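You operate a simulated robot arm through the tools that you are given. There is no shell and no other tool.

You are at the controls of a simulated robot arm. One attempt, no reset.

JOB
Seal the bagged pillow at the heat printed on the bags in the holder, then switch the heater off.
Fine: start once the green lamp is lit; pull the drawer out at the end.

It is judged by the outcome, as a careful person would: the job done as asked, and still so three seconds after it is handed in. It fails if anything else is knocked over, pushed out of place, dropped, spilled or broken. A push-on lid holds only when it is set on centred and level and pressed home; a screw cap is set on level and turned clockwise until tight.

ROBOT AND FRAMES
A 6-joint arm with a two-finger gripper, fixed in place. Base frame: the origin is at the foot of the arm, x ahead of it, y to its left, z up. Units: mm, rad, N and s.
Its first joint turns from -2.897 to 2.897 rad. Payload 2.45 kg.
The tool frame sits at the grasp point between the pads (the TCP): z along the fingers, y along the line on which they close. The tips reach 20 mm beyond it. The gripper opens to 140 mm. The gripper's body begins 168 mm behind the TCP.
Orientation is that of the tool frame in the base frame, as a unit quaternion [w, x, y, z]. With the fingers straight down and closing along the base's y, the tool's x points along the base's -x, its y along +y and its z along -z.

CONTROLS
- The arm moves only by the tool nudge_tool. Its argument "rows" is a list of rows, each an object (a shift or turn left out is 0, a gripper value left out holds the last) with "linear": the shift along the base's x, y, z in mm, a list of three; "rot": the turn, a rotation vector about the base's x, y, z in degrees, a list of three; "grip": the gripper command, from -1 (fully open) to 1 (shut), values between in proportion. In form: [{"linear": [dx, dy, dz], "rot": [wx, wy, wz], "grip": grip}, ...]. A call has 1 to 20 rows; each row is the pose to reach, as a shift and turn from the pose commanded when the call began. Each row takes 0.2 s and may step no farther than 50 mm and 0.15 rad from the row before; otherwise, or with a gripper value out of range, the whole call is refused. Where a pose cannot be reached the arm comes as near as it can. A force on the tool above 40 N (or 10 N above the force at the start of the call, whichever is more), or a blocked arm, ends the call early, and 0.2 s more pass. Each finger travels about 45 mm/s and halts on what it meets, pressing with about 41 N; the grip force reading is that of the motor and also rises with nothing between the fingers. The clock runs only during rows and for 0.2 s after the last one: add rows that repeat a pose to give the fingers time. The reply holds the time, the measured pose of the TCP, the force on the tool along the base axes, the opening and the grip force, in the units named above and with some noise, with the torque about the TCP (base axes, N m) and any sound that the robot's microphone picked up.
- Cameras (640 x 400 px; columns grow to the right, rows downward): "scene" is fixed at [222, -498.3, 1425.2]; the picture's right is [-0.07, -1.00, 0.00], its down [-0.54, 0.04, -0.84] and it looks along [0.84, -0.06, -0.54] (base axes); focal length 214 px, centre (320, 200). "wrist" rides on the gripper at [78, 11, -209] in the tool frame; the picture's right is [-0.14, 0.99, 0.00], its down [-0.92, -0.13, -0.37] and it looks along [-0.36, -0.05, 0.93] (tool axes); focal length 280 px, centre (320, 200). There is no depth. A picture from a camera that has moved, and an enlarged one, comes with that camera's place and axes in the base frame and with its lens.
- capture(camera): a new picture of that camera. No time passes.
- close_up(camera, box): a new picture of the part [left, top, right, bottom] of that camera's present view, enlarged. No time passes.
- job_done(): hands the job in; it is judged then, once.

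Places have to be worked out from the pictures, the camera data and where the tool is seen. Open the gripper and draw the arm clear of the work before you hand the job in, unless the task says otherwise.

The tools are called after "Call:" as a command line: name --argument value ..., lists and objects as JSON in quotes. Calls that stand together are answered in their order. nudge_tool: Moves the arm, as the interface text tells. Its arguments: {"type":"object","properties":{"rows":{"type":"array"}},"required":["rows"]} The other tools are called the same way: capture (camera) takes a picture; close_up (camera, box) takes an enlarged picture of a part of a camera's view; job_done () hands the job in.

At the start:

```text
time: 0.0
ee_pos: [687.9, 99.3, 1199.0]
tool_rot: [0.0, 0.0, 1.0, 0.0]
force: [0.3, -0.4, -0.3]
wrist_torque: [-0.02, -0.02, 0.01]
gripper_width: 139.8
gripper_force: 0.2
```

scene: 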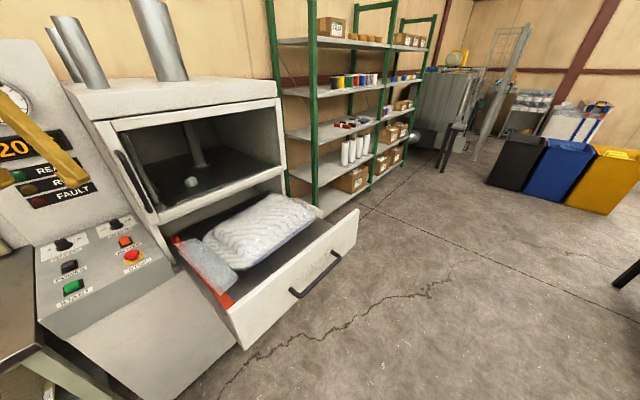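
wrist: 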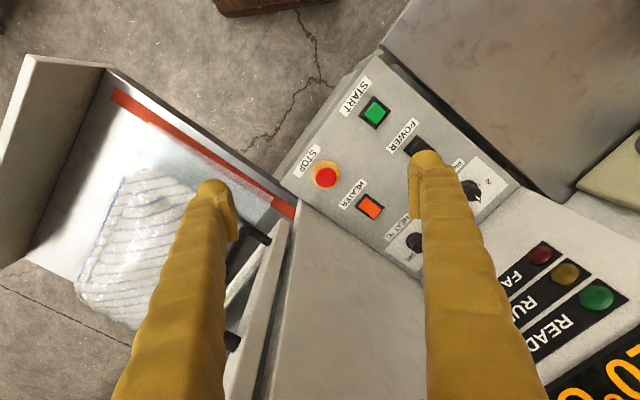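

I'll begin by looking closely at the panel, the drawer and the surroundings to find the bag holder and its printed heat.

Call:
close_up --camera "scene" --box '[0, 60, 200, 340]'

Call:
close_up --camera "scene" --box '[150, 170, 370, 350]'

Call:
close_up --camera "wrist" --box '[260, 60, 640, 400]'

Call:
close_up --camera "wrist" --box '[0, 40, 320, 400]'

```text
1.43 times, centred on (100, 200) of scene
camera zoom: at [222.0, -498.3, 1425.2], right [-0.07, -1.0, 0.0], down [-0.54, 0.04, -0.84], along [0.84, -0.06, -0.54], focal length 306 px, centre (634, 200)
```

zoom: 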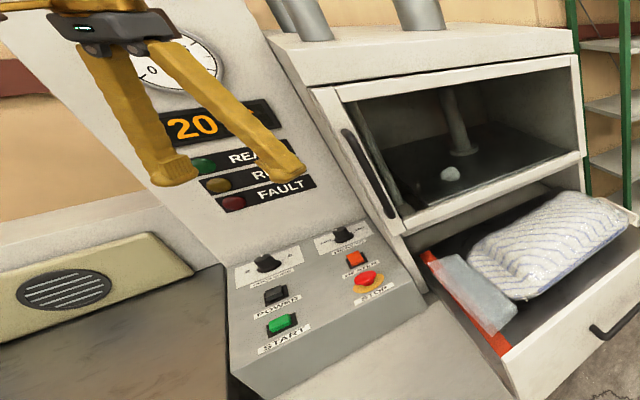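

```text
2.22 times, centred on (260, 260) of scene
camera zoom: at [222.0, -498.3, 1425.2], right [-0.07, -1.0, 0.0], down [-0.54, 0.04, -0.84], along [0.84, -0.06, -0.54], focal length 477 px, centre (453, 67)
```

zoom: 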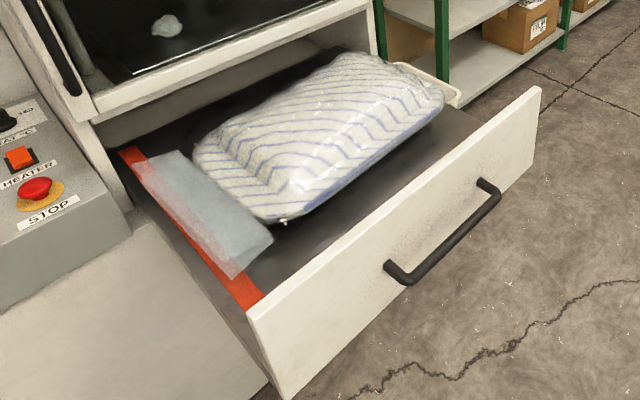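

```text
1.18 times, centred on (450, 230) of wrist
camera zoom: at [608.9, 110.1, 1405.9], right [0.14, 0.99, 0.0], down [0.92, -0.13, 0.37], along [0.36, -0.05, -0.93], focal length 330 px, centre (167, 165)
```

zoom: 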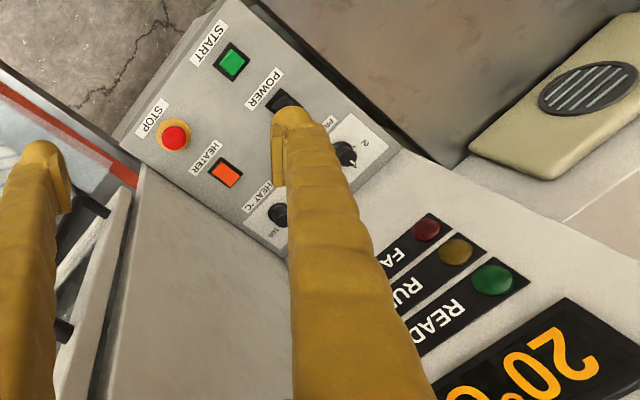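

```text
1.11 times, centred on (160, 220) of wrist
camera zoom: at [608.9, 110.1, 1405.9], right [0.14, 0.99, 0.0], down [0.92, -0.13, 0.37], along [0.36, -0.05, -0.93], focal length 312 px, centre (498, 178)
```

zoom: 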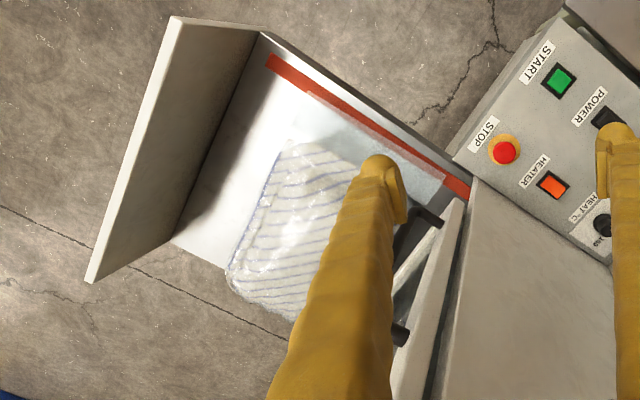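

The panel, with START, POWER, STOP, HEATER and two dials, is around z≈870 between about (660,200) and (850,180). I'll move the camera a little so the fingers don't hide the dials.

Call:
nudge_tool --rows '[{"linear": [0, 40, 0]}, {"linear": [0, 80, 0]}, {"linear": [0, 120, 0]}, {"linear": [0, 120, 0]}]'

Call:
capture --camera "wrist"

Call:
close_up --camera "wrist" --box '[220, 60, 460, 260]'

Call:
close_up --camera "scene" --box '[270, 150, 390, 230]'

```text
time: 1.0
ee_pos: [685.3, 220.1, 1198.7]
tool_rot: [0.0, 0.0, 1.0, 0.0]
force: [-0.4, -0.1, -0.2]
wrist_torque: [-0.01, -0.04, 0.04]
gripper_width: 139.8
gripper_force: 0.3
```

```text
taken
camera wrist: at [607.3, 231.9, 1407.0], right [0.14, 0.99, 0.0], down [0.92, -0.13, 0.37], along [0.36, -0.05, -0.93], focal length 280 px, centre (320, 200)
```

wrist: 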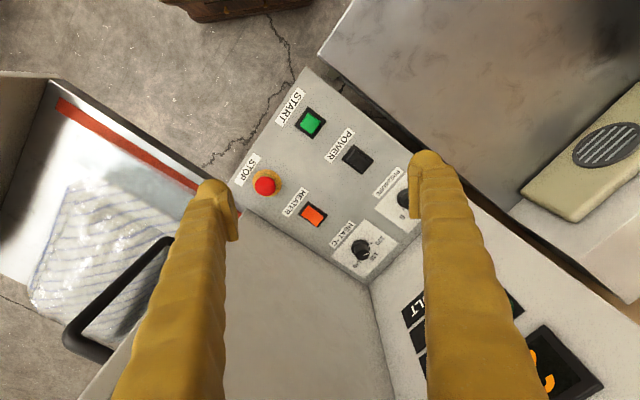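

```text
2.00 times, centred on (340, 160) of wrist
camera zoom: at [607.3, 231.9, 1407.0], right [0.14, 0.99, 0.0], down [0.92, -0.13, 0.37], along [0.36, -0.05, -0.93], focal length 561 px, centre (280, 280)
```

zoom: 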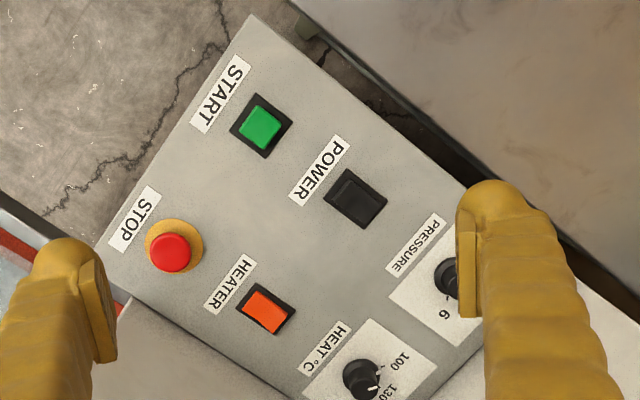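

```text
5.00 times, centred on (330, 190) of scene
camera zoom: at [222.0, -498.3, 1425.2], right [-0.07, -1.0, 0.0], down [-0.54, 0.04, -0.84], along [0.84, -0.06, -0.54], focal length 1072 px, centre (270, 250)
```

zoom: 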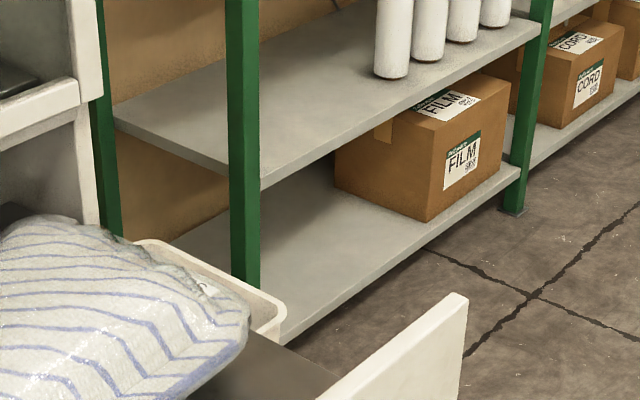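

The dials read "HEAT °C" (100, 130 …) and "PRESSURE". There is a cream tray or holder behind the drawer on the machine's right side. I'll move the wrist camera toward -y to look at it.

Call:
nudge_tool --rows '[{"linear": [0, -45, 0]}, {"linear": [0, -90, 0]}, {"linear": [0, -135, 10]}, {"linear": [0, -180, 20]}, {"linear": [0, -225, 30]}, {"linear": [0, -270, 40], "rot": [0, -8, 0]}, {"linear": [0, -315, 50], "rot": [0, -16, 0]}, {"linear": [0, -360, 60], "rot": [0, -24, 0]}, {"linear": [0, -360, 60], "rot": [0, -24, 0]}]'

Call:
capture --camera "wrist"

Call:
capture --camera "scene"

```text
time: 3.0
ee_pos: [686.2, -140.8, 1257.9]
tool_rot: [0.208, 0.001, 0.978, 0.0]
force: [-0.1, 1.0, -0.9]
wrist_torque: [0.0, 0.04, -0.02]
gripper_width: 139.8
gripper_force: 0.0
```

```text
taken
camera wrist: at [529.1, -129.3, 1415.9], right [0.13, 0.99, 0.06], down [0.69, -0.13, 0.71], along [0.71, -0.05, -0.7], focal length 280 px, centre (320, 200)
```

wrist: 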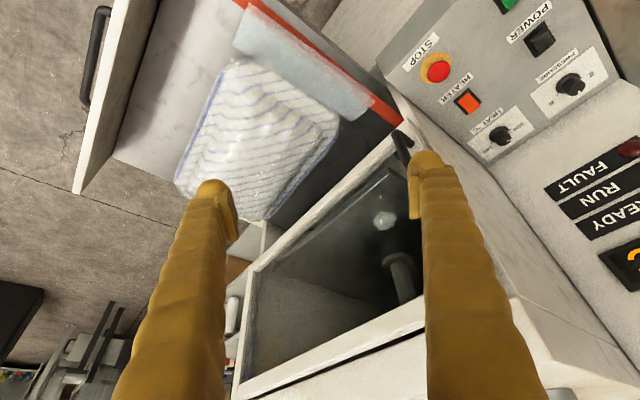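

```text
taken
```

scene: 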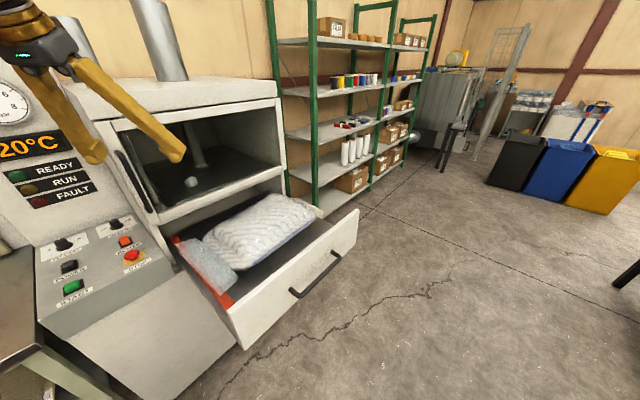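

The view now covers the panel and the drawer. I'll zoom in on the dials and on the region near the tray.

Call:
close_up --camera "wrist" --box '[380, 0, 640, 180]'

Call:
close_up --camera "wrist" --box '[140, 180, 300, 400]'

Call:
close_up --camera "scene" --box '[0, 60, 160, 180]'

Call:
close_up --camera "scene" --box '[0, 180, 200, 400]'

```text
2.22 times, centred on (510, 90) of wrist
camera zoom: at [529.1, -129.3, 1415.9], right [0.13, 0.99, 0.06], down [0.69, -0.13, 0.71], along [0.71, -0.05, -0.7], focal length 623 px, centre (-102, 444)
```

zoom: 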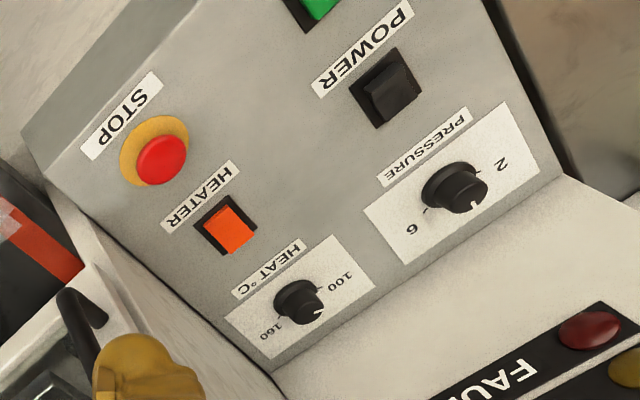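

```text
1.82 times, centred on (220, 290) of wrist
camera zoom: at [529.1, -129.3, 1415.9], right [0.13, 0.99, 0.06], down [0.69, -0.13, 0.71], along [0.71, -0.05, -0.7], focal length 510 px, centre (502, 36)
```

zoom: 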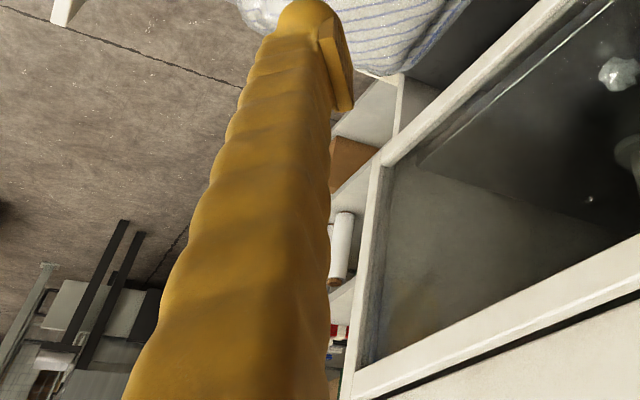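

```text
3.33 times, centred on (80, 120) of scene
camera zoom: at [222.0, -498.3, 1425.2], right [-0.07, -1.0, 0.0], down [-0.54, 0.04, -0.84], along [0.84, -0.06, -0.54], focal length 715 px, centre (1120, 467)
```

zoom: 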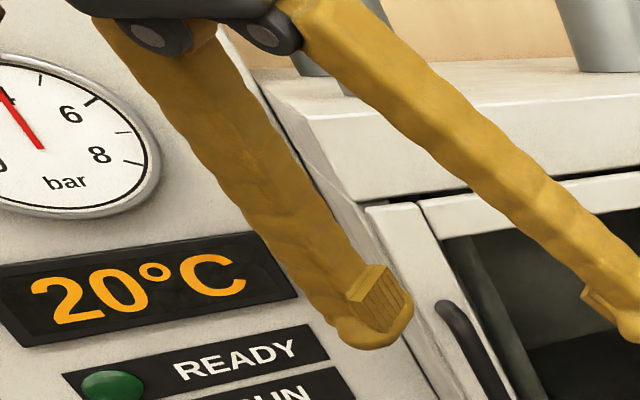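

```text
1.82 times, centred on (100, 290) of scene
camera zoom: at [222.0, -498.3, 1425.2], right [-0.07, -1.0, 0.0], down [-0.54, 0.04, -0.84], along [0.84, -0.06, -0.54], focal length 390 px, centre (720, 36)
```

zoom: 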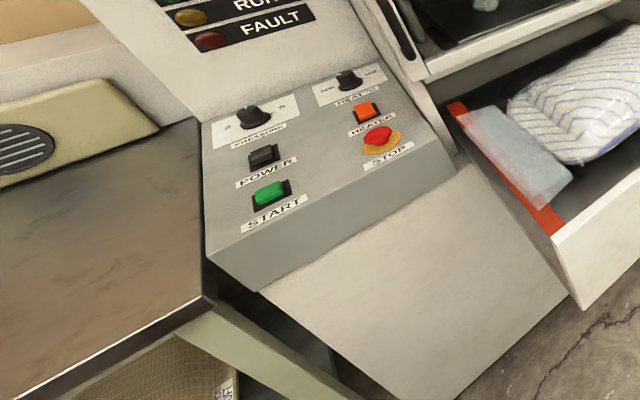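

The HEAT dial reads 100 to 160 and the PRESSURE gauge shows about 4 bar. Next I'll shift the camera farther to -y so the tray at the machine's right falls between the fingers.

Call:
nudge_tool --rows '[{"linear": [0, -45, 0]}, {"linear": [0, -90, 0]}, {"linear": [0, -135, 0]}, {"linear": [0, -180, 0]}, {"linear": [0, -225, 0]}, {"linear": [0, -270, 0]}, {"linear": [0, -310, 0]}, {"linear": [0, -310, 0]}]'

Call:
capture --camera "wrist"

Call:
capture --camera "scene"

```text
time: 4.8
ee_pos: [685.0, -447.8, 1257.1]
tool_rot: [0.208, 0.0, 0.978, 0.0]
force: [0.1, 0.1, 0.0]
wrist_torque: [-0.01, -0.02, 0.02]
gripper_width: 140.1
gripper_force: 0.2
```

```text
taken
camera wrist: at [527.6, -437.5, 1415.7], right [0.13, 0.99, 0.06], down [0.69, -0.13, 0.71], along [0.71, -0.05, -0.7], focal length 280 px, centre (320, 200)
```

wrist: 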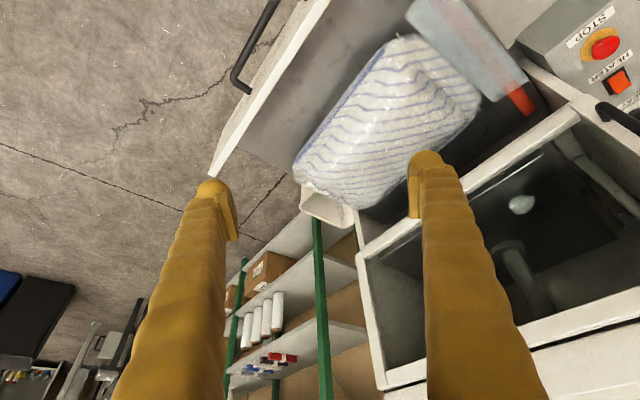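

```text
taken
```

scene: 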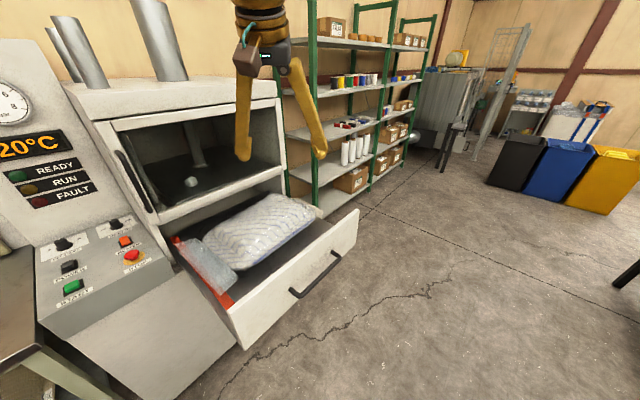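

Call:
close_up --camera "wrist" --box '[270, 140, 430, 260]'

Call:
close_up --camera "wrist" --box '[200, 0, 560, 230]'

```text
3.33 times, centred on (350, 200) of wrist
camera zoom: at [527.6, -437.5, 1415.7], right [0.13, 0.99, 0.06], down [0.69, -0.13, 0.71], along [0.71, -0.05, -0.7], focal length 935 px, centre (220, 200)
```

zoom: 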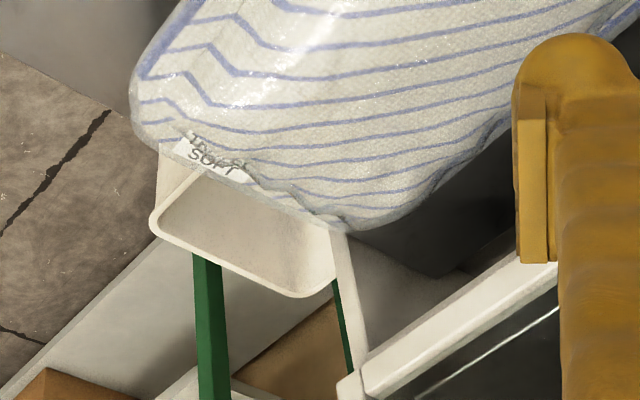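

```text
1.74 times, centred on (380, 115) of wrist
camera zoom: at [527.6, -437.5, 1415.7], right [0.13, 0.99, 0.06], down [0.69, -0.13, 0.71], along [0.71, -0.05, -0.7], focal length 488 px, centre (216, 348)
```

zoom: 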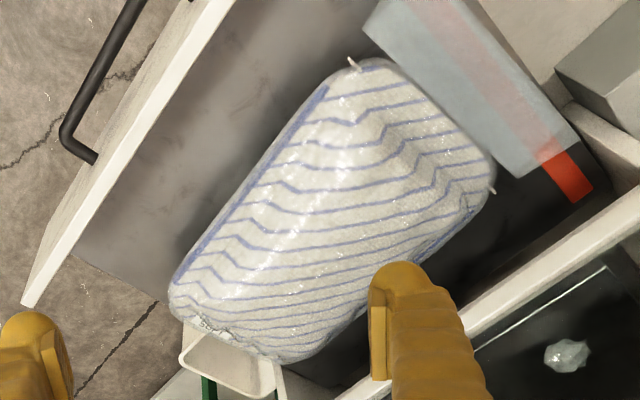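

The tray behind the drawer is mostly hidden. I'll check the label under the left table and the corners of the scene view before moving again.

Call:
close_up --camera "scene" --box '[0, 330, 120, 400]'

Call:
close_up --camera "scene" --box '[0, 220, 60, 280]'

Call:
close_up --camera "scene" --box '[560, 200, 640, 320]'

```text
5.33 times, centred on (60, 365) of scene
camera zoom: at [222.0, -498.3, 1425.2], right [-0.07, -1.0, 0.0], down [-0.54, 0.04, -0.84], along [0.84, -0.06, -0.54], focal length 1144 px, centre (1707, -680)
```

zoom: 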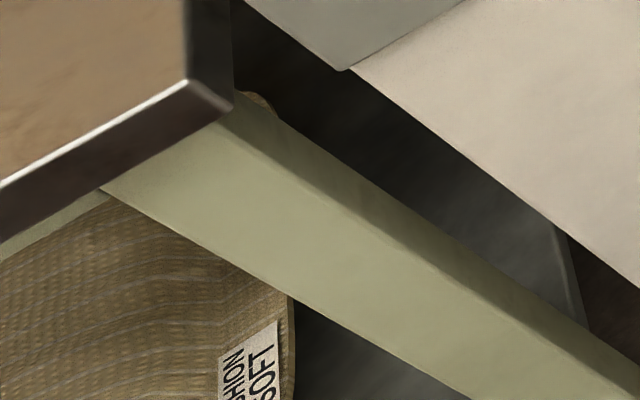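

```text
6.67 times, centred on (30, 250) of scene
camera zoom: at [222.0, -498.3, 1425.2], right [-0.07, -1.0, 0.0], down [-0.54, 0.04, -0.84], along [0.84, -0.06, -0.54], focal length 1430 px, centre (2253, -133)
```

zoom: 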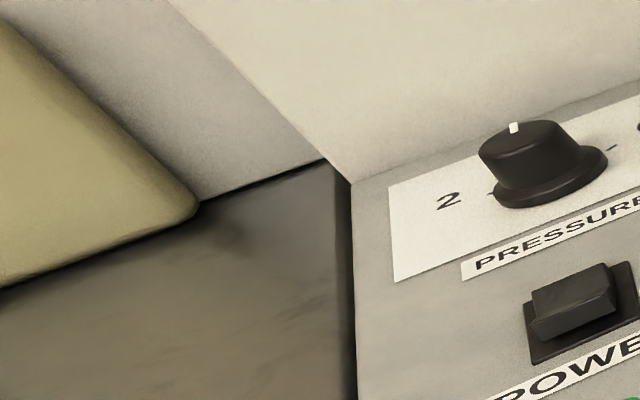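

```text
3.33 times, centred on (600, 260) of scene
camera zoom: at [222.0, -498.3, 1425.2], right [-0.07, -1.0, 0.0], down [-0.54, 0.04, -0.84], along [0.84, -0.06, -0.54], focal length 715 px, centre (-613, 0)
```

zoom: 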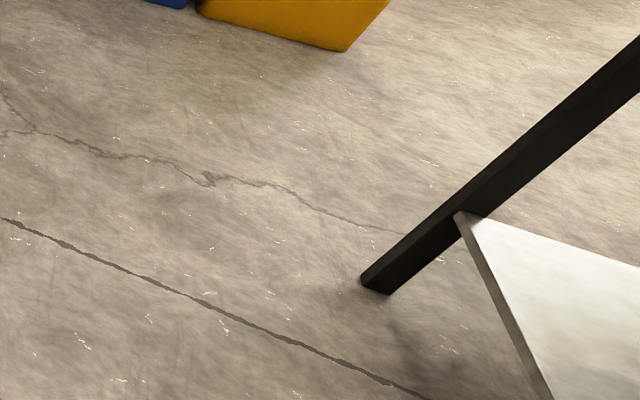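

The table underside holds cushions only. There is a post and a white board at the far right of the scene view, so I'll pan the wrist camera toward -y to look for the bag holder there.

Call:
nudge_tool --rows '[{"linear": [0, 10, 0], "rot": [0, 0, -8]}, {"linear": [0, 20, 0], "rot": [0, 0, -16]}, {"linear": [0, 30, 0], "rot": [0, 0, -24]}, {"linear": [0, 40, 0], "rot": [0, 0, -32]}, {"linear": [0, 50, 0], "rot": [0, 0, -40]}, {"linear": [0, 50, 0], "rot": [0, 0, -40]}]'

Call:
capture --camera "wrist"

```text
time: 6.2
ee_pos: [686.5, -401.5, 1256.2]
tool_rot: [0.196, 0.335, 0.919, -0.07]
force: [-0.4, -0.4, 1.4]
wrist_torque: [-0.01, -0.03, -0.01]
gripper_width: 140.1
gripper_force: 0.2
```

```text
taken
camera wrist: at [574.1, -292.4, 1414.6], right [0.73, 0.68, 0.06], down [0.45, -0.54, 0.71], along [0.51, -0.5, -0.7], focal length 280 px, centre (320, 200)
```

wrist: 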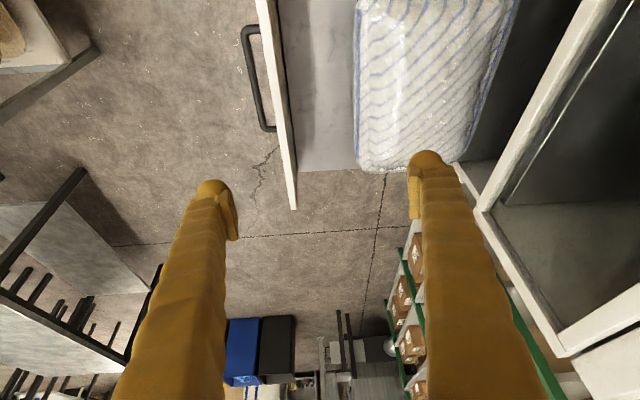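

A dark rack appears to the left, so I'll keep panning toward -y.

Call:
nudge_tool --rows '[{"linear": [-10, 10, 0], "rot": [0, 0, -8]}, {"linear": [-20, 20, 0], "rot": [0, 0, -16]}, {"linear": [-30, 30, 0], "rot": [0, 0, -24]}, {"linear": [-40, 40, 0], "rot": [0, 0, -32]}, {"linear": [-50, 50, 0], "rot": [0, 0, -40]}, {"linear": [-50, 50, 0], "rot": [0, 0, -40]}]'

Call:
capture --camera "wrist"

```text
time: 7.6
ee_pos: [638.0, -351.4, 1256.8]
tool_rot: [0.16, 0.629, 0.749, -0.134]
force: [-1.1, 0.0, 0.3]
wrist_torque: [-0.01, 0.0, -0.04]
gripper_width: 140.1
gripper_force: 0.1
```

```text
taken
camera wrist: at [621.2, -195.0, 1416.0], right [1.0, 0.05, 0.06], down [-0.01, -0.7, 0.71], along [0.07, -0.71, -0.7], focal length 280 px, centre (320, 200)
```

wrist: 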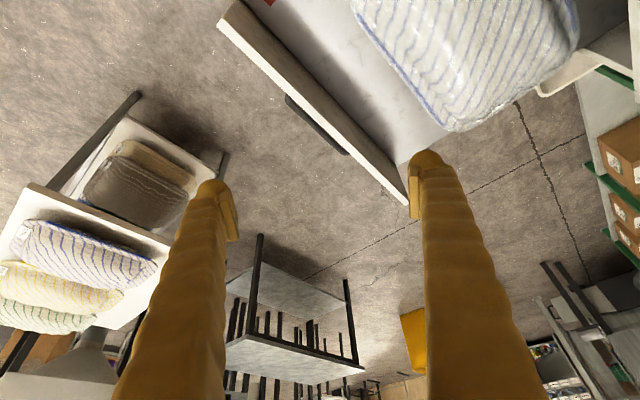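

I see pillow racks on the left, and at the right edge the cream holder beside the drawer. I'll zoom in on that and on the pillow table.

Call:
close_up --camera "wrist" --box '[480, 0, 640, 120]'

Call:
close_up --camera "wrist" --box '[0, 90, 220, 380]'

Call:
capture --camera "scene"

```text
3.33 times, centred on (560, 60) of wrist
camera zoom: at [621.2, -195.0, 1416.0], right [1.0, 0.05, 0.06], down [-0.01, -0.7, 0.71], along [0.07, -0.71, -0.7], focal length 935 px, centre (-480, 667)
```

zoom: 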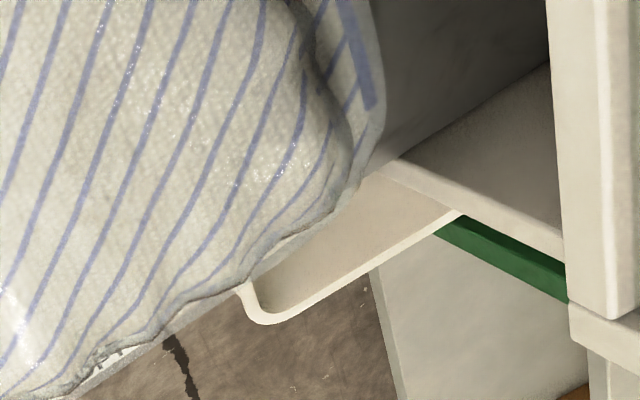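

```text
1.38 times, centred on (110, 235) of wrist
camera zoom: at [621.2, -195.0, 1416.0], right [1.0, 0.05, 0.06], down [-0.01, -0.7, 0.71], along [0.07, -0.71, -0.7], focal length 387 px, centre (610, 152)
```

zoom: 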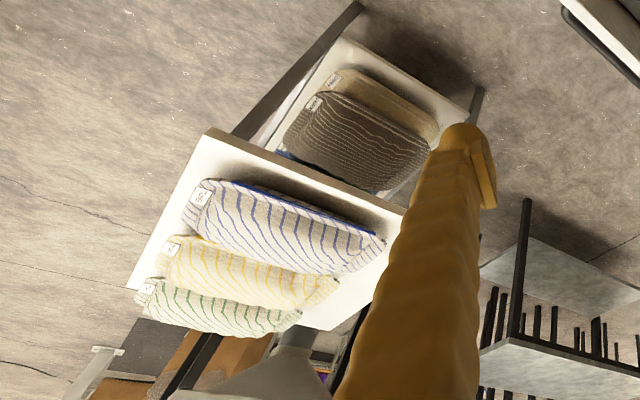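

```text
taken
```

scene: 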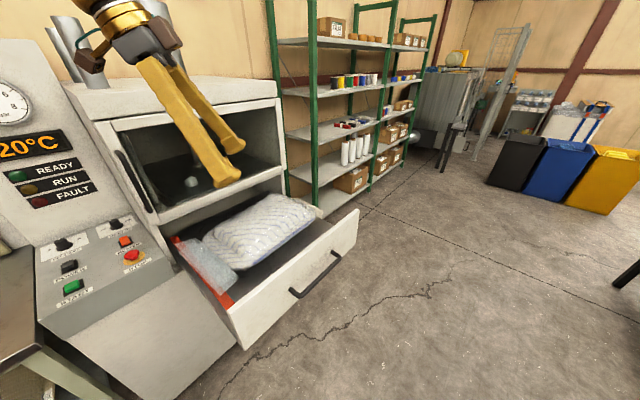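

By triangulation the cream tray lies far off, around (1490,-600,490). I'll move farther right with the camera facing +x to see into it.

Call:
nudge_tool --rows '[{"linear": [14, -17, 0], "rot": [0, 0, 8]}, {"linear": [28, -34, 0], "rot": [0, 0, 16]}, {"linear": [42, -51, 0], "rot": [0, 0, 24]}, {"linear": [56, -68, 0], "rot": [0, 0, 32]}, {"linear": [70, -85, 0], "rot": [0, 0, 40]}, {"linear": [84, -102, 0], "rot": [0, 0, 48]}, {"linear": [98, -119, 0], "rot": [0, 0, 56]}, {"linear": [112, -140, 0], "rot": [0, 0, 64]}, {"linear": [126, -160, 0], "rot": [0, 0, 72]}, {"linear": [140, -190, 0], "rot": [0, 0, 80]}, {"linear": [140, -190, 0], "rot": [0, 0, 80]}]'

Call:
capture --camera "wrist"

```text
time: 10.0
ee_pos: [780.9, -542.9, 1257.7]
tool_rot: [0.207, 0.0, 0.978, 0.0]
force: [0.3, 0.5, -0.2]
wrist_torque: [0.01, -0.03, -0.04]
gripper_width: 139.8
gripper_force: 0.1
```

```text
taken
camera wrist: at [623.5, -532.4, 1417.2], right [0.12, 0.99, 0.06], down [0.69, -0.13, 0.71], along [0.71, -0.05, -0.7], focal length 280 px, centre (320, 200)
```

wrist: 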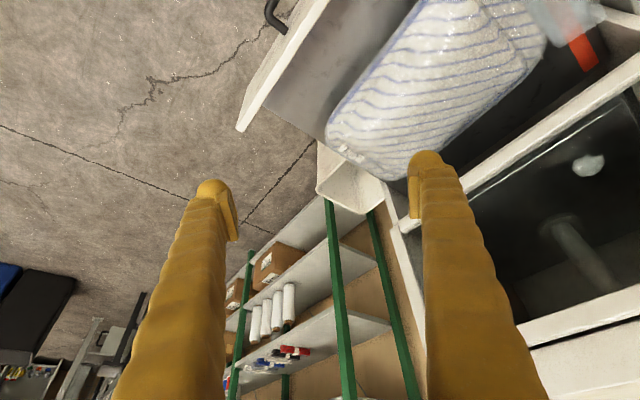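

Call:
close_up --camera "wrist" --box '[300, 110, 430, 220]'

Call:
close_up --camera "wrist" --box '[220, 200, 420, 400]'

```text
3.64 times, centred on (365, 165) of wrist
camera zoom: at [623.5, -532.4, 1417.2], right [0.12, 0.99, 0.06], down [0.69, -0.13, 0.71], along [0.71, -0.05, -0.7], focal length 1020 px, centre (156, 327)
```

zoom: 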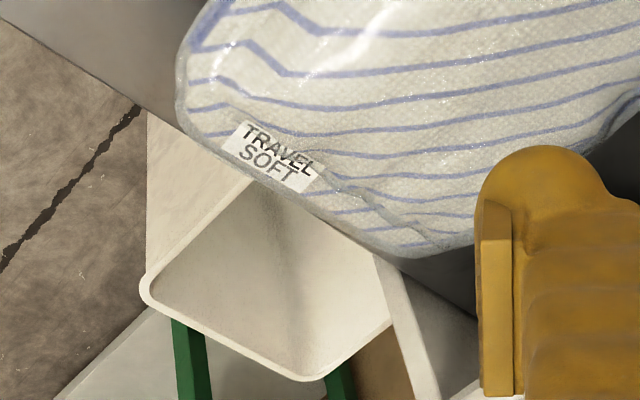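

```text
2.00 times, centred on (320, 300) of wrist
camera zoom: at [623.5, -532.4, 1417.2], right [0.12, 0.99, 0.06], down [0.69, -0.13, 0.71], along [0.71, -0.05, -0.7], focal length 561 px, centre (320, 0)
```

zoom: 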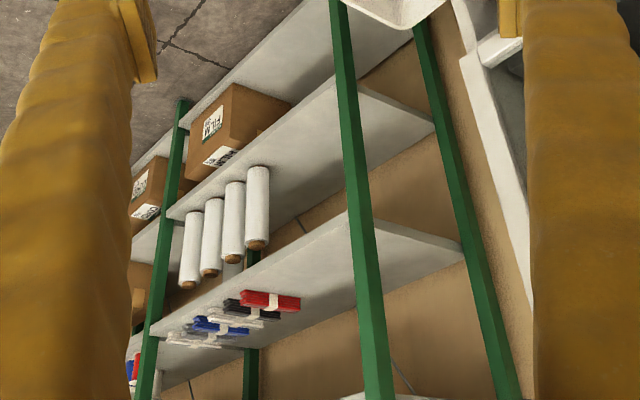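

The tray looks like a plain bin here, and the pillow label says "TRAVEL SOFT". I'll look on the left side now: the table, the wall and the machine's left.

Call:
nudge_tool --rows '[{"linear": [-15, 45, 0]}, {"linear": [-30, 90, 0]}, {"linear": [-45, 135, 0]}, {"linear": [-60, 180, 0]}, {"linear": [-75, 225, 0]}, {"linear": [-90, 270, 0]}, {"linear": [-105, 315, 0]}, {"linear": [-120, 360, 0]}, {"linear": [-135, 405, 0]}, {"linear": [-150, 450, 0]}, {"linear": [-155, 495, 0], "rot": [0, 0, 8]}, {"linear": [-160, 540, 0], "rot": [0, 0, 16]}, {"linear": [-165, 585, 0], "rot": [0, 0, 24]}, {"linear": [-170, 630, 0], "rot": [0, 0, 32]}, {"linear": [-175, 670, 0], "rot": [0, 0, 40]}, {"linear": [-180, 700, 0], "rot": [0, 0, 48]}, {"linear": [-180, 700, 0], "rot": [0, 0, 48]}]'

Call:
capture --camera "wrist"

Call:
capture --camera "scene"

```text
time: 13.6
ee_pos: [596.1, 159.3, 1257.8]
tool_rot: [0.19, -0.399, 0.893, 0.085]
force: [-0.1, 0.0, 0.1]
wrist_torque: [0.0, -0.03, 0.0]
gripper_width: 140.0
gripper_force: 0.0
```

```text
taken
camera wrist: at [483.6, 49.9, 1416.2], right [-0.65, 0.76, 0.06], down [0.56, 0.43, 0.71], along [0.51, 0.5, -0.7], focal length 280 px, centre (320, 200)
```

wrist: 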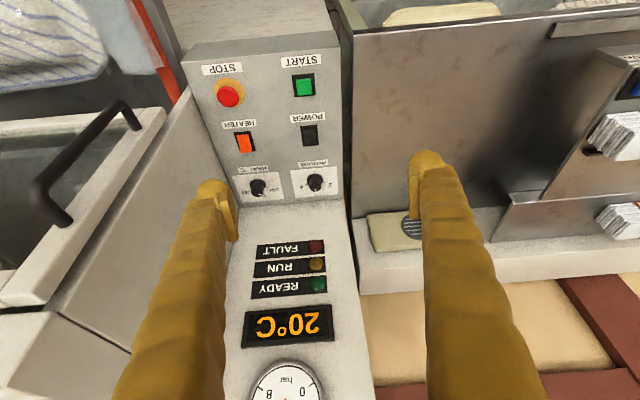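

```text
taken
```

scene: 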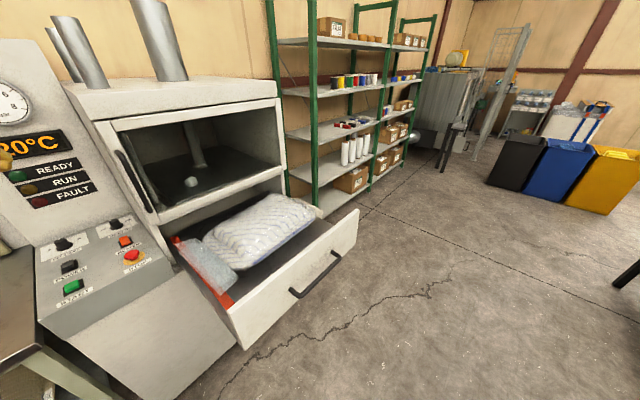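

Folded bags in a slanted stainless holder appear on the left table at the right edge. I'll move on to bring them into view.

Call:
nudge_tool --rows '[{"linear": [-25, 40, 0]}, {"linear": [-50, 80, 0]}, {"linear": [-75, 120, 0]}, {"linear": [-100, 160, 0]}, {"linear": [-120, 200, 0]}, {"linear": [-140, 240, 0]}, {"linear": [-140, 240, 0]}]'

Call:
capture --camera "wrist"

```text
time: 15.2
ee_pos: [455.8, 397.1, 1256.3]
tool_rot: [0.19, -0.397, 0.894, 0.084]
force: [0.4, -0.3, -0.4]
wrist_torque: [0.0, -0.01, 0.01]
gripper_width: 139.9
gripper_force: 0.1
```

```text
taken
camera wrist: at [343.6, 288.6, 1415.1], right [-0.65, 0.76, 0.06], down [0.56, 0.43, 0.71], along [0.51, 0.49, -0.7], focal length 280 px, centre (320, 200)
```

wrist: 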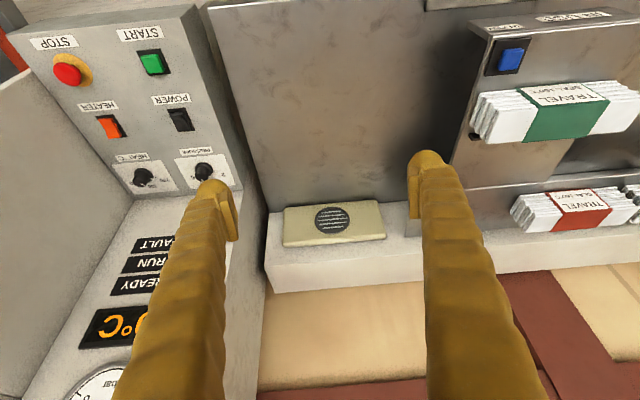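

Call:
close_up --camera "wrist" --box '[460, 0, 640, 130]'

Call:
close_up --camera "wrist" --box '[480, 150, 640, 260]'

Call:
close_up --camera "wrist" --box '[100, 120, 240, 230]'

```text
3.08 times, centred on (550, 65) of wrist
camera zoom: at [343.6, 288.6, 1415.1], right [-0.65, 0.76, 0.06], down [0.56, 0.43, 0.71], along [0.51, 0.49, -0.7], focal length 863 px, centre (-388, 615)
```

zoom: 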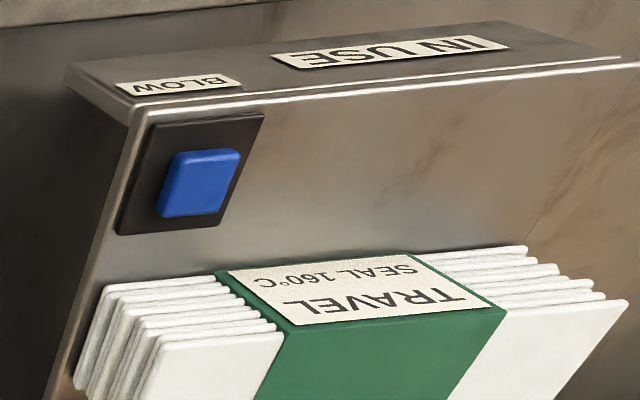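

```text
3.64 times, centred on (560, 205) of wrist
camera zoom: at [343.6, 288.6, 1415.1], right [-0.65, 0.76, 0.06], down [0.56, 0.43, 0.71], along [0.51, 0.49, -0.7], focal length 1020 px, centre (-553, 182)
```

zoom: 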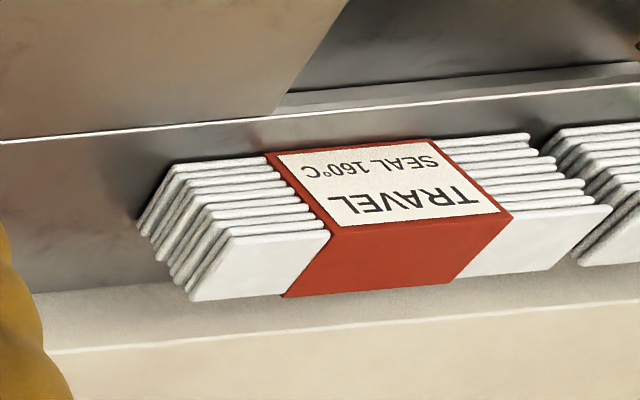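

```text
3.64 times, centred on (170, 175) of wrist
camera zoom: at [343.6, 288.6, 1415.1], right [-0.65, 0.76, 0.06], down [0.56, 0.43, 0.71], along [0.51, 0.49, -0.7], focal length 1020 px, centre (866, 291)
```

zoom: 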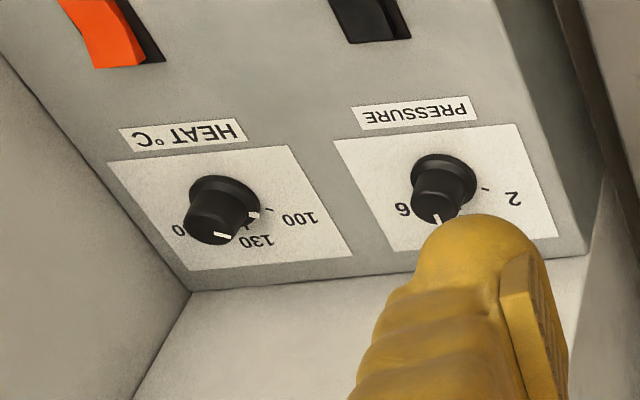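

The "IN USE" holder carries green-banded TRAVEL bags, and the print looks like "SEAL 160°C", but there are other stacks and the digits need a sharper look. I'll move nearer and turn the camera to face the holder.

Call:
nudge_tool --rows '[{"linear": [-36, 17, -3], "rot": [0, 0, 3]}, {"linear": [-72, 34, -6], "rot": [0, 0, 6]}, {"linear": [-108, 51, -9], "rot": [0, 0, 10]}, {"linear": [-144, 68, -12], "rot": [0, 0, 14]}, {"linear": [-180, 85, -15], "rot": [0, 0, 18]}, {"linear": [-216, 102, -20], "rot": [0, 0, 22]}, {"linear": [-252, 119, -25], "rot": [0, 0, 26]}, {"linear": [-288, 136, -30], "rot": [0, 0, 30]}, {"linear": [-325, 150, -34], "rot": [0, 0, 34]}, {"linear": [-325, 150, -34], "rot": [0, 0, 34]}]'

Call:
capture --camera "wrist"

```text
time: 17.4
ee_pos: [129.2, 548.8, 1225.9]
tool_rot: [0.16, -0.641, 0.738, 0.139]
force: [0.0, -1.0, 0.2]
wrist_torque: [-0.01, -0.03, 0.0]
gripper_width: 140.0
gripper_force: 0.0
```

```text
taken
camera wrist: at [97.0, 394.3, 1383.6], right [-0.96, 0.26, 0.06], down [0.22, 0.66, 0.71], along [0.15, 0.7, -0.7], focal length 280 px, centre (320, 200)
```

wrist: 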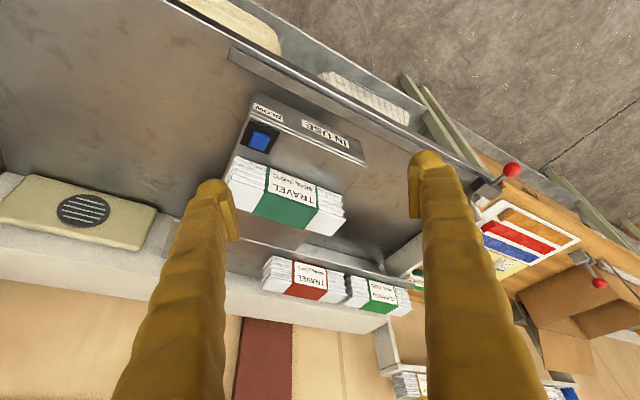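

Call:
close_up --camera "wrist" --box '[250, 160, 340, 215]'

Call:
close_up --camera "wrist" --box '[230, 90, 380, 180]'

Call:
close_up --camera "wrist" --box '[250, 250, 420, 330]'

Call:
close_up --camera "wrist" --box '[380, 180, 620, 400]'

```text
7.11 times, centred on (295, 188) of wrist
camera zoom: at [97.0, 394.3, 1383.6], right [-0.96, 0.26, 0.06], down [0.22, 0.66, 0.71], along [0.15, 0.7, -0.7], focal length 1994 px, centre (498, 289)
```

zoom: 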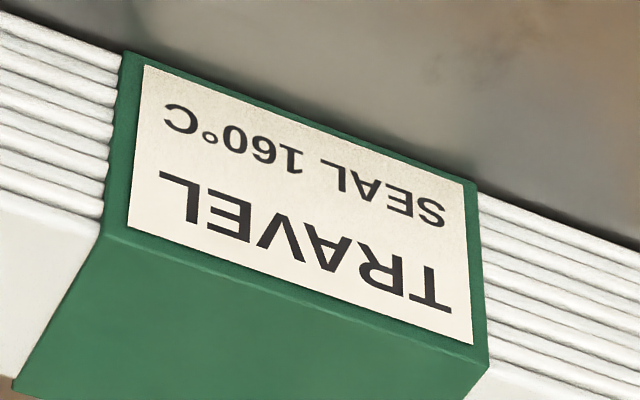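

```text
4.27 times, centred on (305, 135) of wrist
camera zoom: at [97.0, 394.3, 1383.6], right [-0.96, 0.26, 0.06], down [0.22, 0.66, 0.71], along [0.15, 0.7, -0.7], focal length 1196 px, centre (384, 477)
```

zoom: 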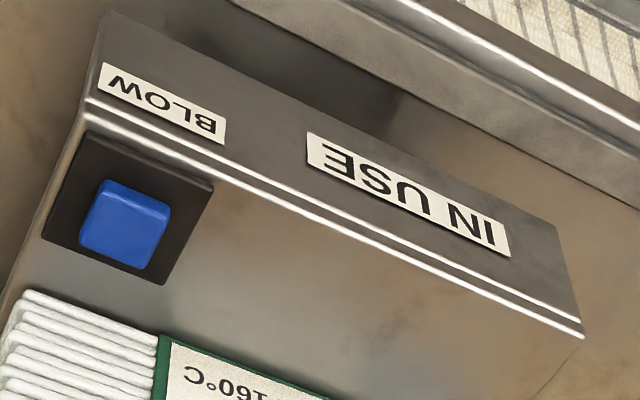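

```text
3.76 times, centred on (335, 290) of wrist
camera zoom: at [97.0, 394.3, 1383.6], right [-0.96, 0.26, 0.06], down [0.22, 0.66, 0.71], along [0.15, 0.7, -0.7], focal length 1056 px, centre (264, -139)
```

zoom: 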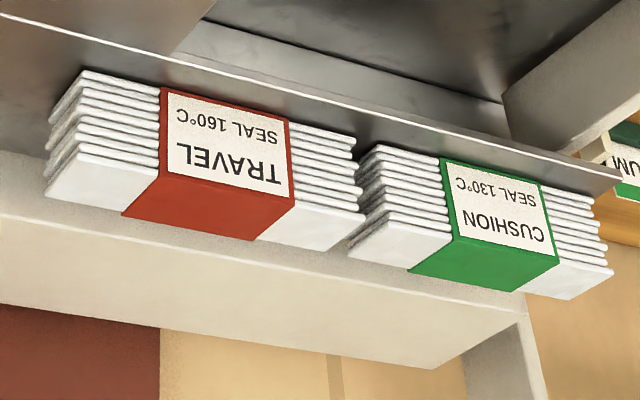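

```text
1.82 times, centred on (500, 290) of wrist
camera zoom: at [97.0, 394.3, 1383.6], right [-0.96, 0.26, 0.06], down [0.22, 0.66, 0.71], along [0.15, 0.7, -0.7], focal length 510 px, centre (-7, 36)
```

zoom: 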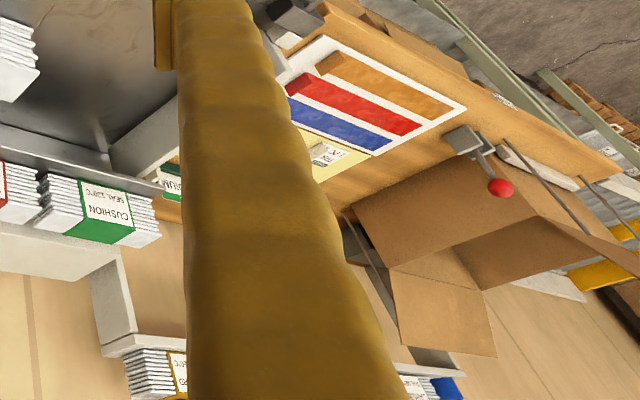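

The "IN USE" holder clearly holds TRAVEL bags printed "SEAL 160°C", and the pillow is also TRAVEL, so the heat is 160 °C. I'll go back over the panel, making the tool vertical and lined up with the machine's yaw.

Call:
nudge_tool --rows '[{"linear": [32, -20, 0], "rot": [-7.92, 1.11, 0]}, {"linear": [64, -40, 0], "rot": [-15.84, 2.22, 0]}, {"linear": [100, -60, 0], "rot": [-23.77, 3.34, 0]}, {"linear": [140, -80, 0], "rot": [-23.77, 3.34, 0]}, {"linear": [180, -105, 0], "rot": [-23.77, 3.34, 0]}, {"linear": [220, -130, 0], "rot": [-23.77, 3.34, 0]}, {"linear": [260, -155, 0], "rot": [-23.77, 3.34, 0]}, {"linear": [300, -185, 0], "rot": [-23.77, 3.34, 0]}, {"linear": [340, -215, 0], "rot": [-23.77, 3.34, 0]}, {"linear": [340, -215, 0], "rot": [-23.77, 3.34, 0]}]'

Call:
nudge_tool --rows '[{"linear": [35, -25, 0], "rot": [0, 0, -8]}, {"linear": [70, -50, 0], "rot": [0, 0, -16]}, {"linear": [105, -75, 0], "rot": [0, 0, -24]}, {"linear": [140, -100, 0], "rot": [0, 0, -32]}, {"linear": [160, -120, 0], "rot": [0, 0, -36]}, {"linear": [190, -140, 0], "rot": [0, 0, -36]}, {"linear": [190, -140, 0], "rot": [0, 0, -36]}]'

Call:
capture --camera "wrist"

```text
time: 19.6
ee_pos: [473.2, 331.6, 1225.0]
tool_rot: [0.0, -0.656, 0.755, 0.0]
force: [-0.3, -0.6, 0.3]
wrist_torque: [0.01, -0.04, 0.01]
gripper_width: 139.8
gripper_force: 0.1
```

```text
time: 21.2
ee_pos: [662.8, 192.0, 1220.1]
tool_rot: [0.0, -0.39, 0.921, 0.001]
force: [0.1, 0.4, 0.3]
wrist_torque: [0.02, 0.0, 0.02]
gripper_width: 140.1
gripper_force: 0.0
```

```text
taken
camera wrist: at [600.1, 143.2, 1428.9], right [-0.62, 0.79, 0.0], down [0.73, 0.57, 0.37], along [0.29, 0.23, -0.93], focal length 280 px, centre (320, 200)
```

wrist: 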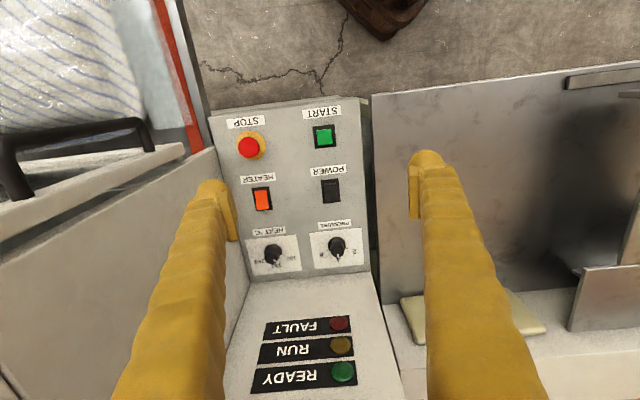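

Clear view of the panel. I'll zoom in for accurate pixel positions and to read the dial and rocker states.

Call:
close_up --camera "wrist" --box '[200, 90, 380, 290]'

Call:
close_up --camera "wrist" --box '[235, 215, 370, 285]'

Call:
close_up --camera "wrist" --box '[235, 165, 350, 225]'

Call:
close_up --camera "scene" --box '[40, 215, 160, 305]'

```text
2.00 times, centred on (290, 190) of wrist
camera zoom: at [600.1, 143.2, 1428.9], right [-0.62, 0.79, 0.0], down [0.73, 0.57, 0.37], along [0.29, 0.23, -0.93], focal length 561 px, centre (380, 220)
```

zoom: 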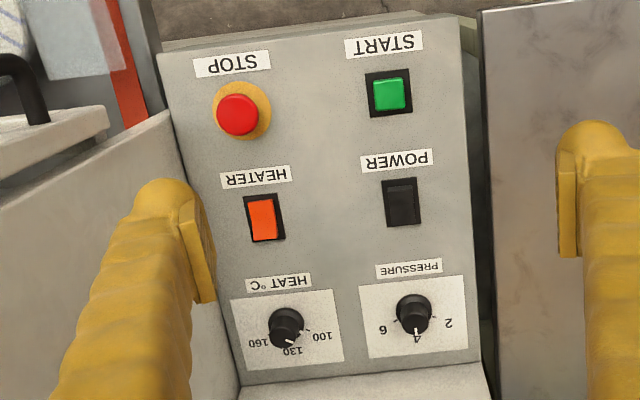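

```text
4.74 times, centred on (302, 250) of wrist
camera zoom: at [600.1, 143.2, 1428.9], right [-0.62, 0.79, 0.0], down [0.73, 0.57, 0.37], along [0.29, 0.23, -0.93], focal length 1329 px, centre (403, -37)
```

zoom: 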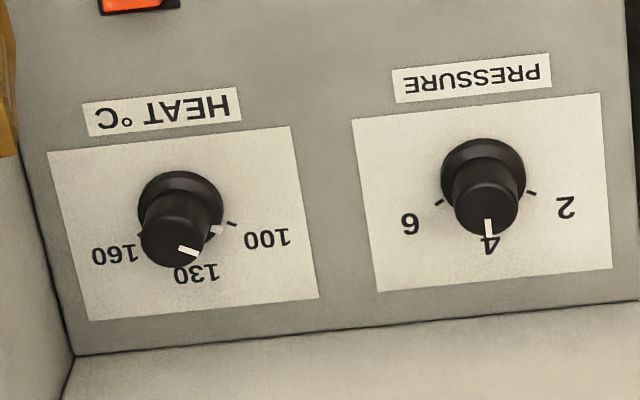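

```text
5.57 times, centred on (292, 195) of wrist
camera zoom: at [600.1, 143.2, 1428.9], right [-0.62, 0.79, 0.0], down [0.73, 0.57, 0.37], along [0.29, 0.23, -0.93], focal length 1560 px, centre (473, 228)
```

zoom: 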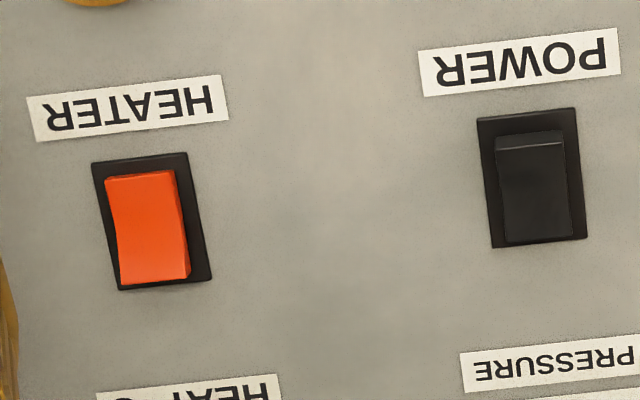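

```text
4.44 times, centred on (100, 260) of scene
camera zoom: at [222.0, -498.3, 1425.2], right [-0.07, -1.0, 0.0], down [-0.54, 0.04, -0.84], along [0.84, -0.06, -0.54], focal length 953 px, centre (1298, -67)
```

zoom: 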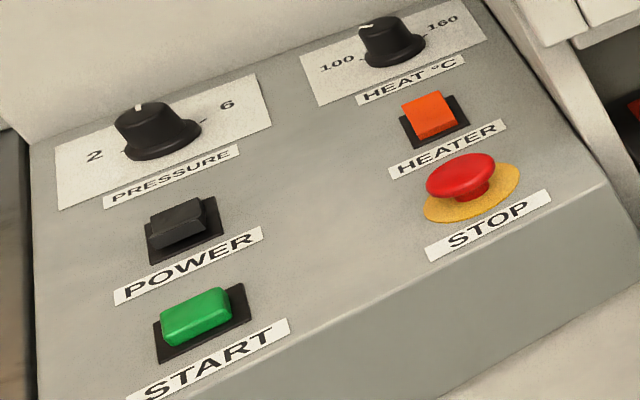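

160 °C it is: the pointer is now near 107 °C, the POWER rocker has its far end pressed (the display is lit), and the HEATER rocker has its near end pressed (off). The HEAT knob is near (946,273,860), so I'll yaw the tool to −45° so the gripper body clears the oven wall, and hover above the knob.

Call:
nudge_tool --rows '[{"linear": [20, 6, 0], "rot": [0, 0, -8]}, {"linear": [40, 12, 0], "rot": [0, 0, -16]}, {"linear": [60, 18, 0], "rot": [0, 0, -24]}, {"linear": [80, 24, 0], "rot": [0, 0, -32]}, {"linear": [100, 30, 0], "rot": [0, 0, -40]}, {"linear": [120, 36, 0], "rot": [0, 0, -48]}, {"linear": [140, 42, 0], "rot": [0, 0, -56]}, {"linear": [160, 48, 0], "rot": [0, 0, -64]}, {"linear": [180, 54, 0], "rot": [0, 0, -72]}, {"linear": [200, 60, 0], "rot": [0, 0, -80]}, {"linear": [220, 66, -10], "rot": [0, 0, -86]}, {"linear": [240, 72, -30], "rot": [0, 0, -91]}, {"linear": [240, 72, -60], "rot": [0, 0, -91]}, {"linear": [240, 72, -60], "rot": [0, 0, -91]}]'

Call:
capture --camera "wrist"

Call:
capture --camera "scene"

```text
time: 24.2
ee_pos: [902.4, 266.7, 1166.8]
tool_rot: [0.0, 0.383, 0.924, 0.001]
force: [-0.6, -0.7, 0.2]
wrist_torque: [-0.01, 0.0, 0.04]
gripper_width: 140.0
gripper_force: 0.0
```

```text
taken
camera wrist: at [854.2, 330.0, 1374.2], right [0.8, 0.6, 0.0], down [0.56, -0.74, 0.37], along [0.22, -0.29, -0.93], focal length 280 px, centre (320, 200)
```

wrist: 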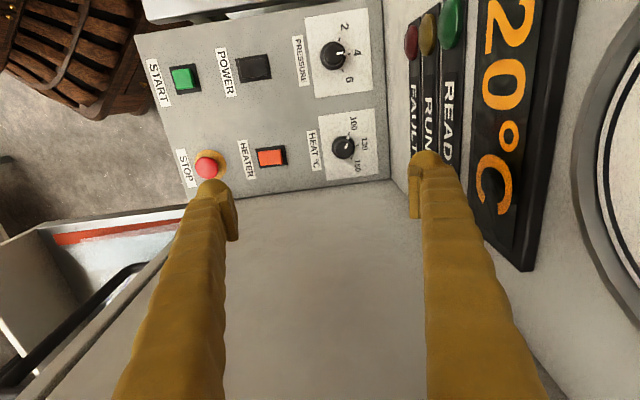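

```text
taken
```

scene: 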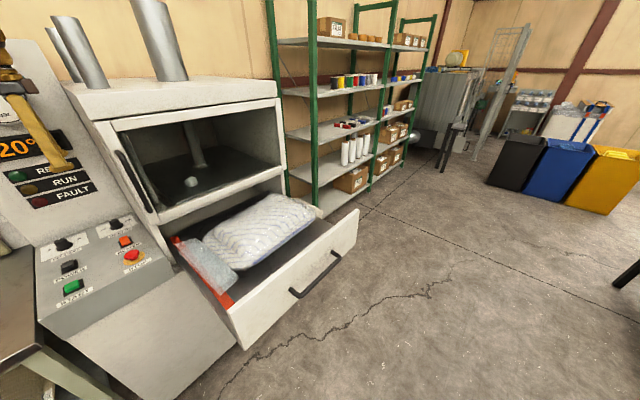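

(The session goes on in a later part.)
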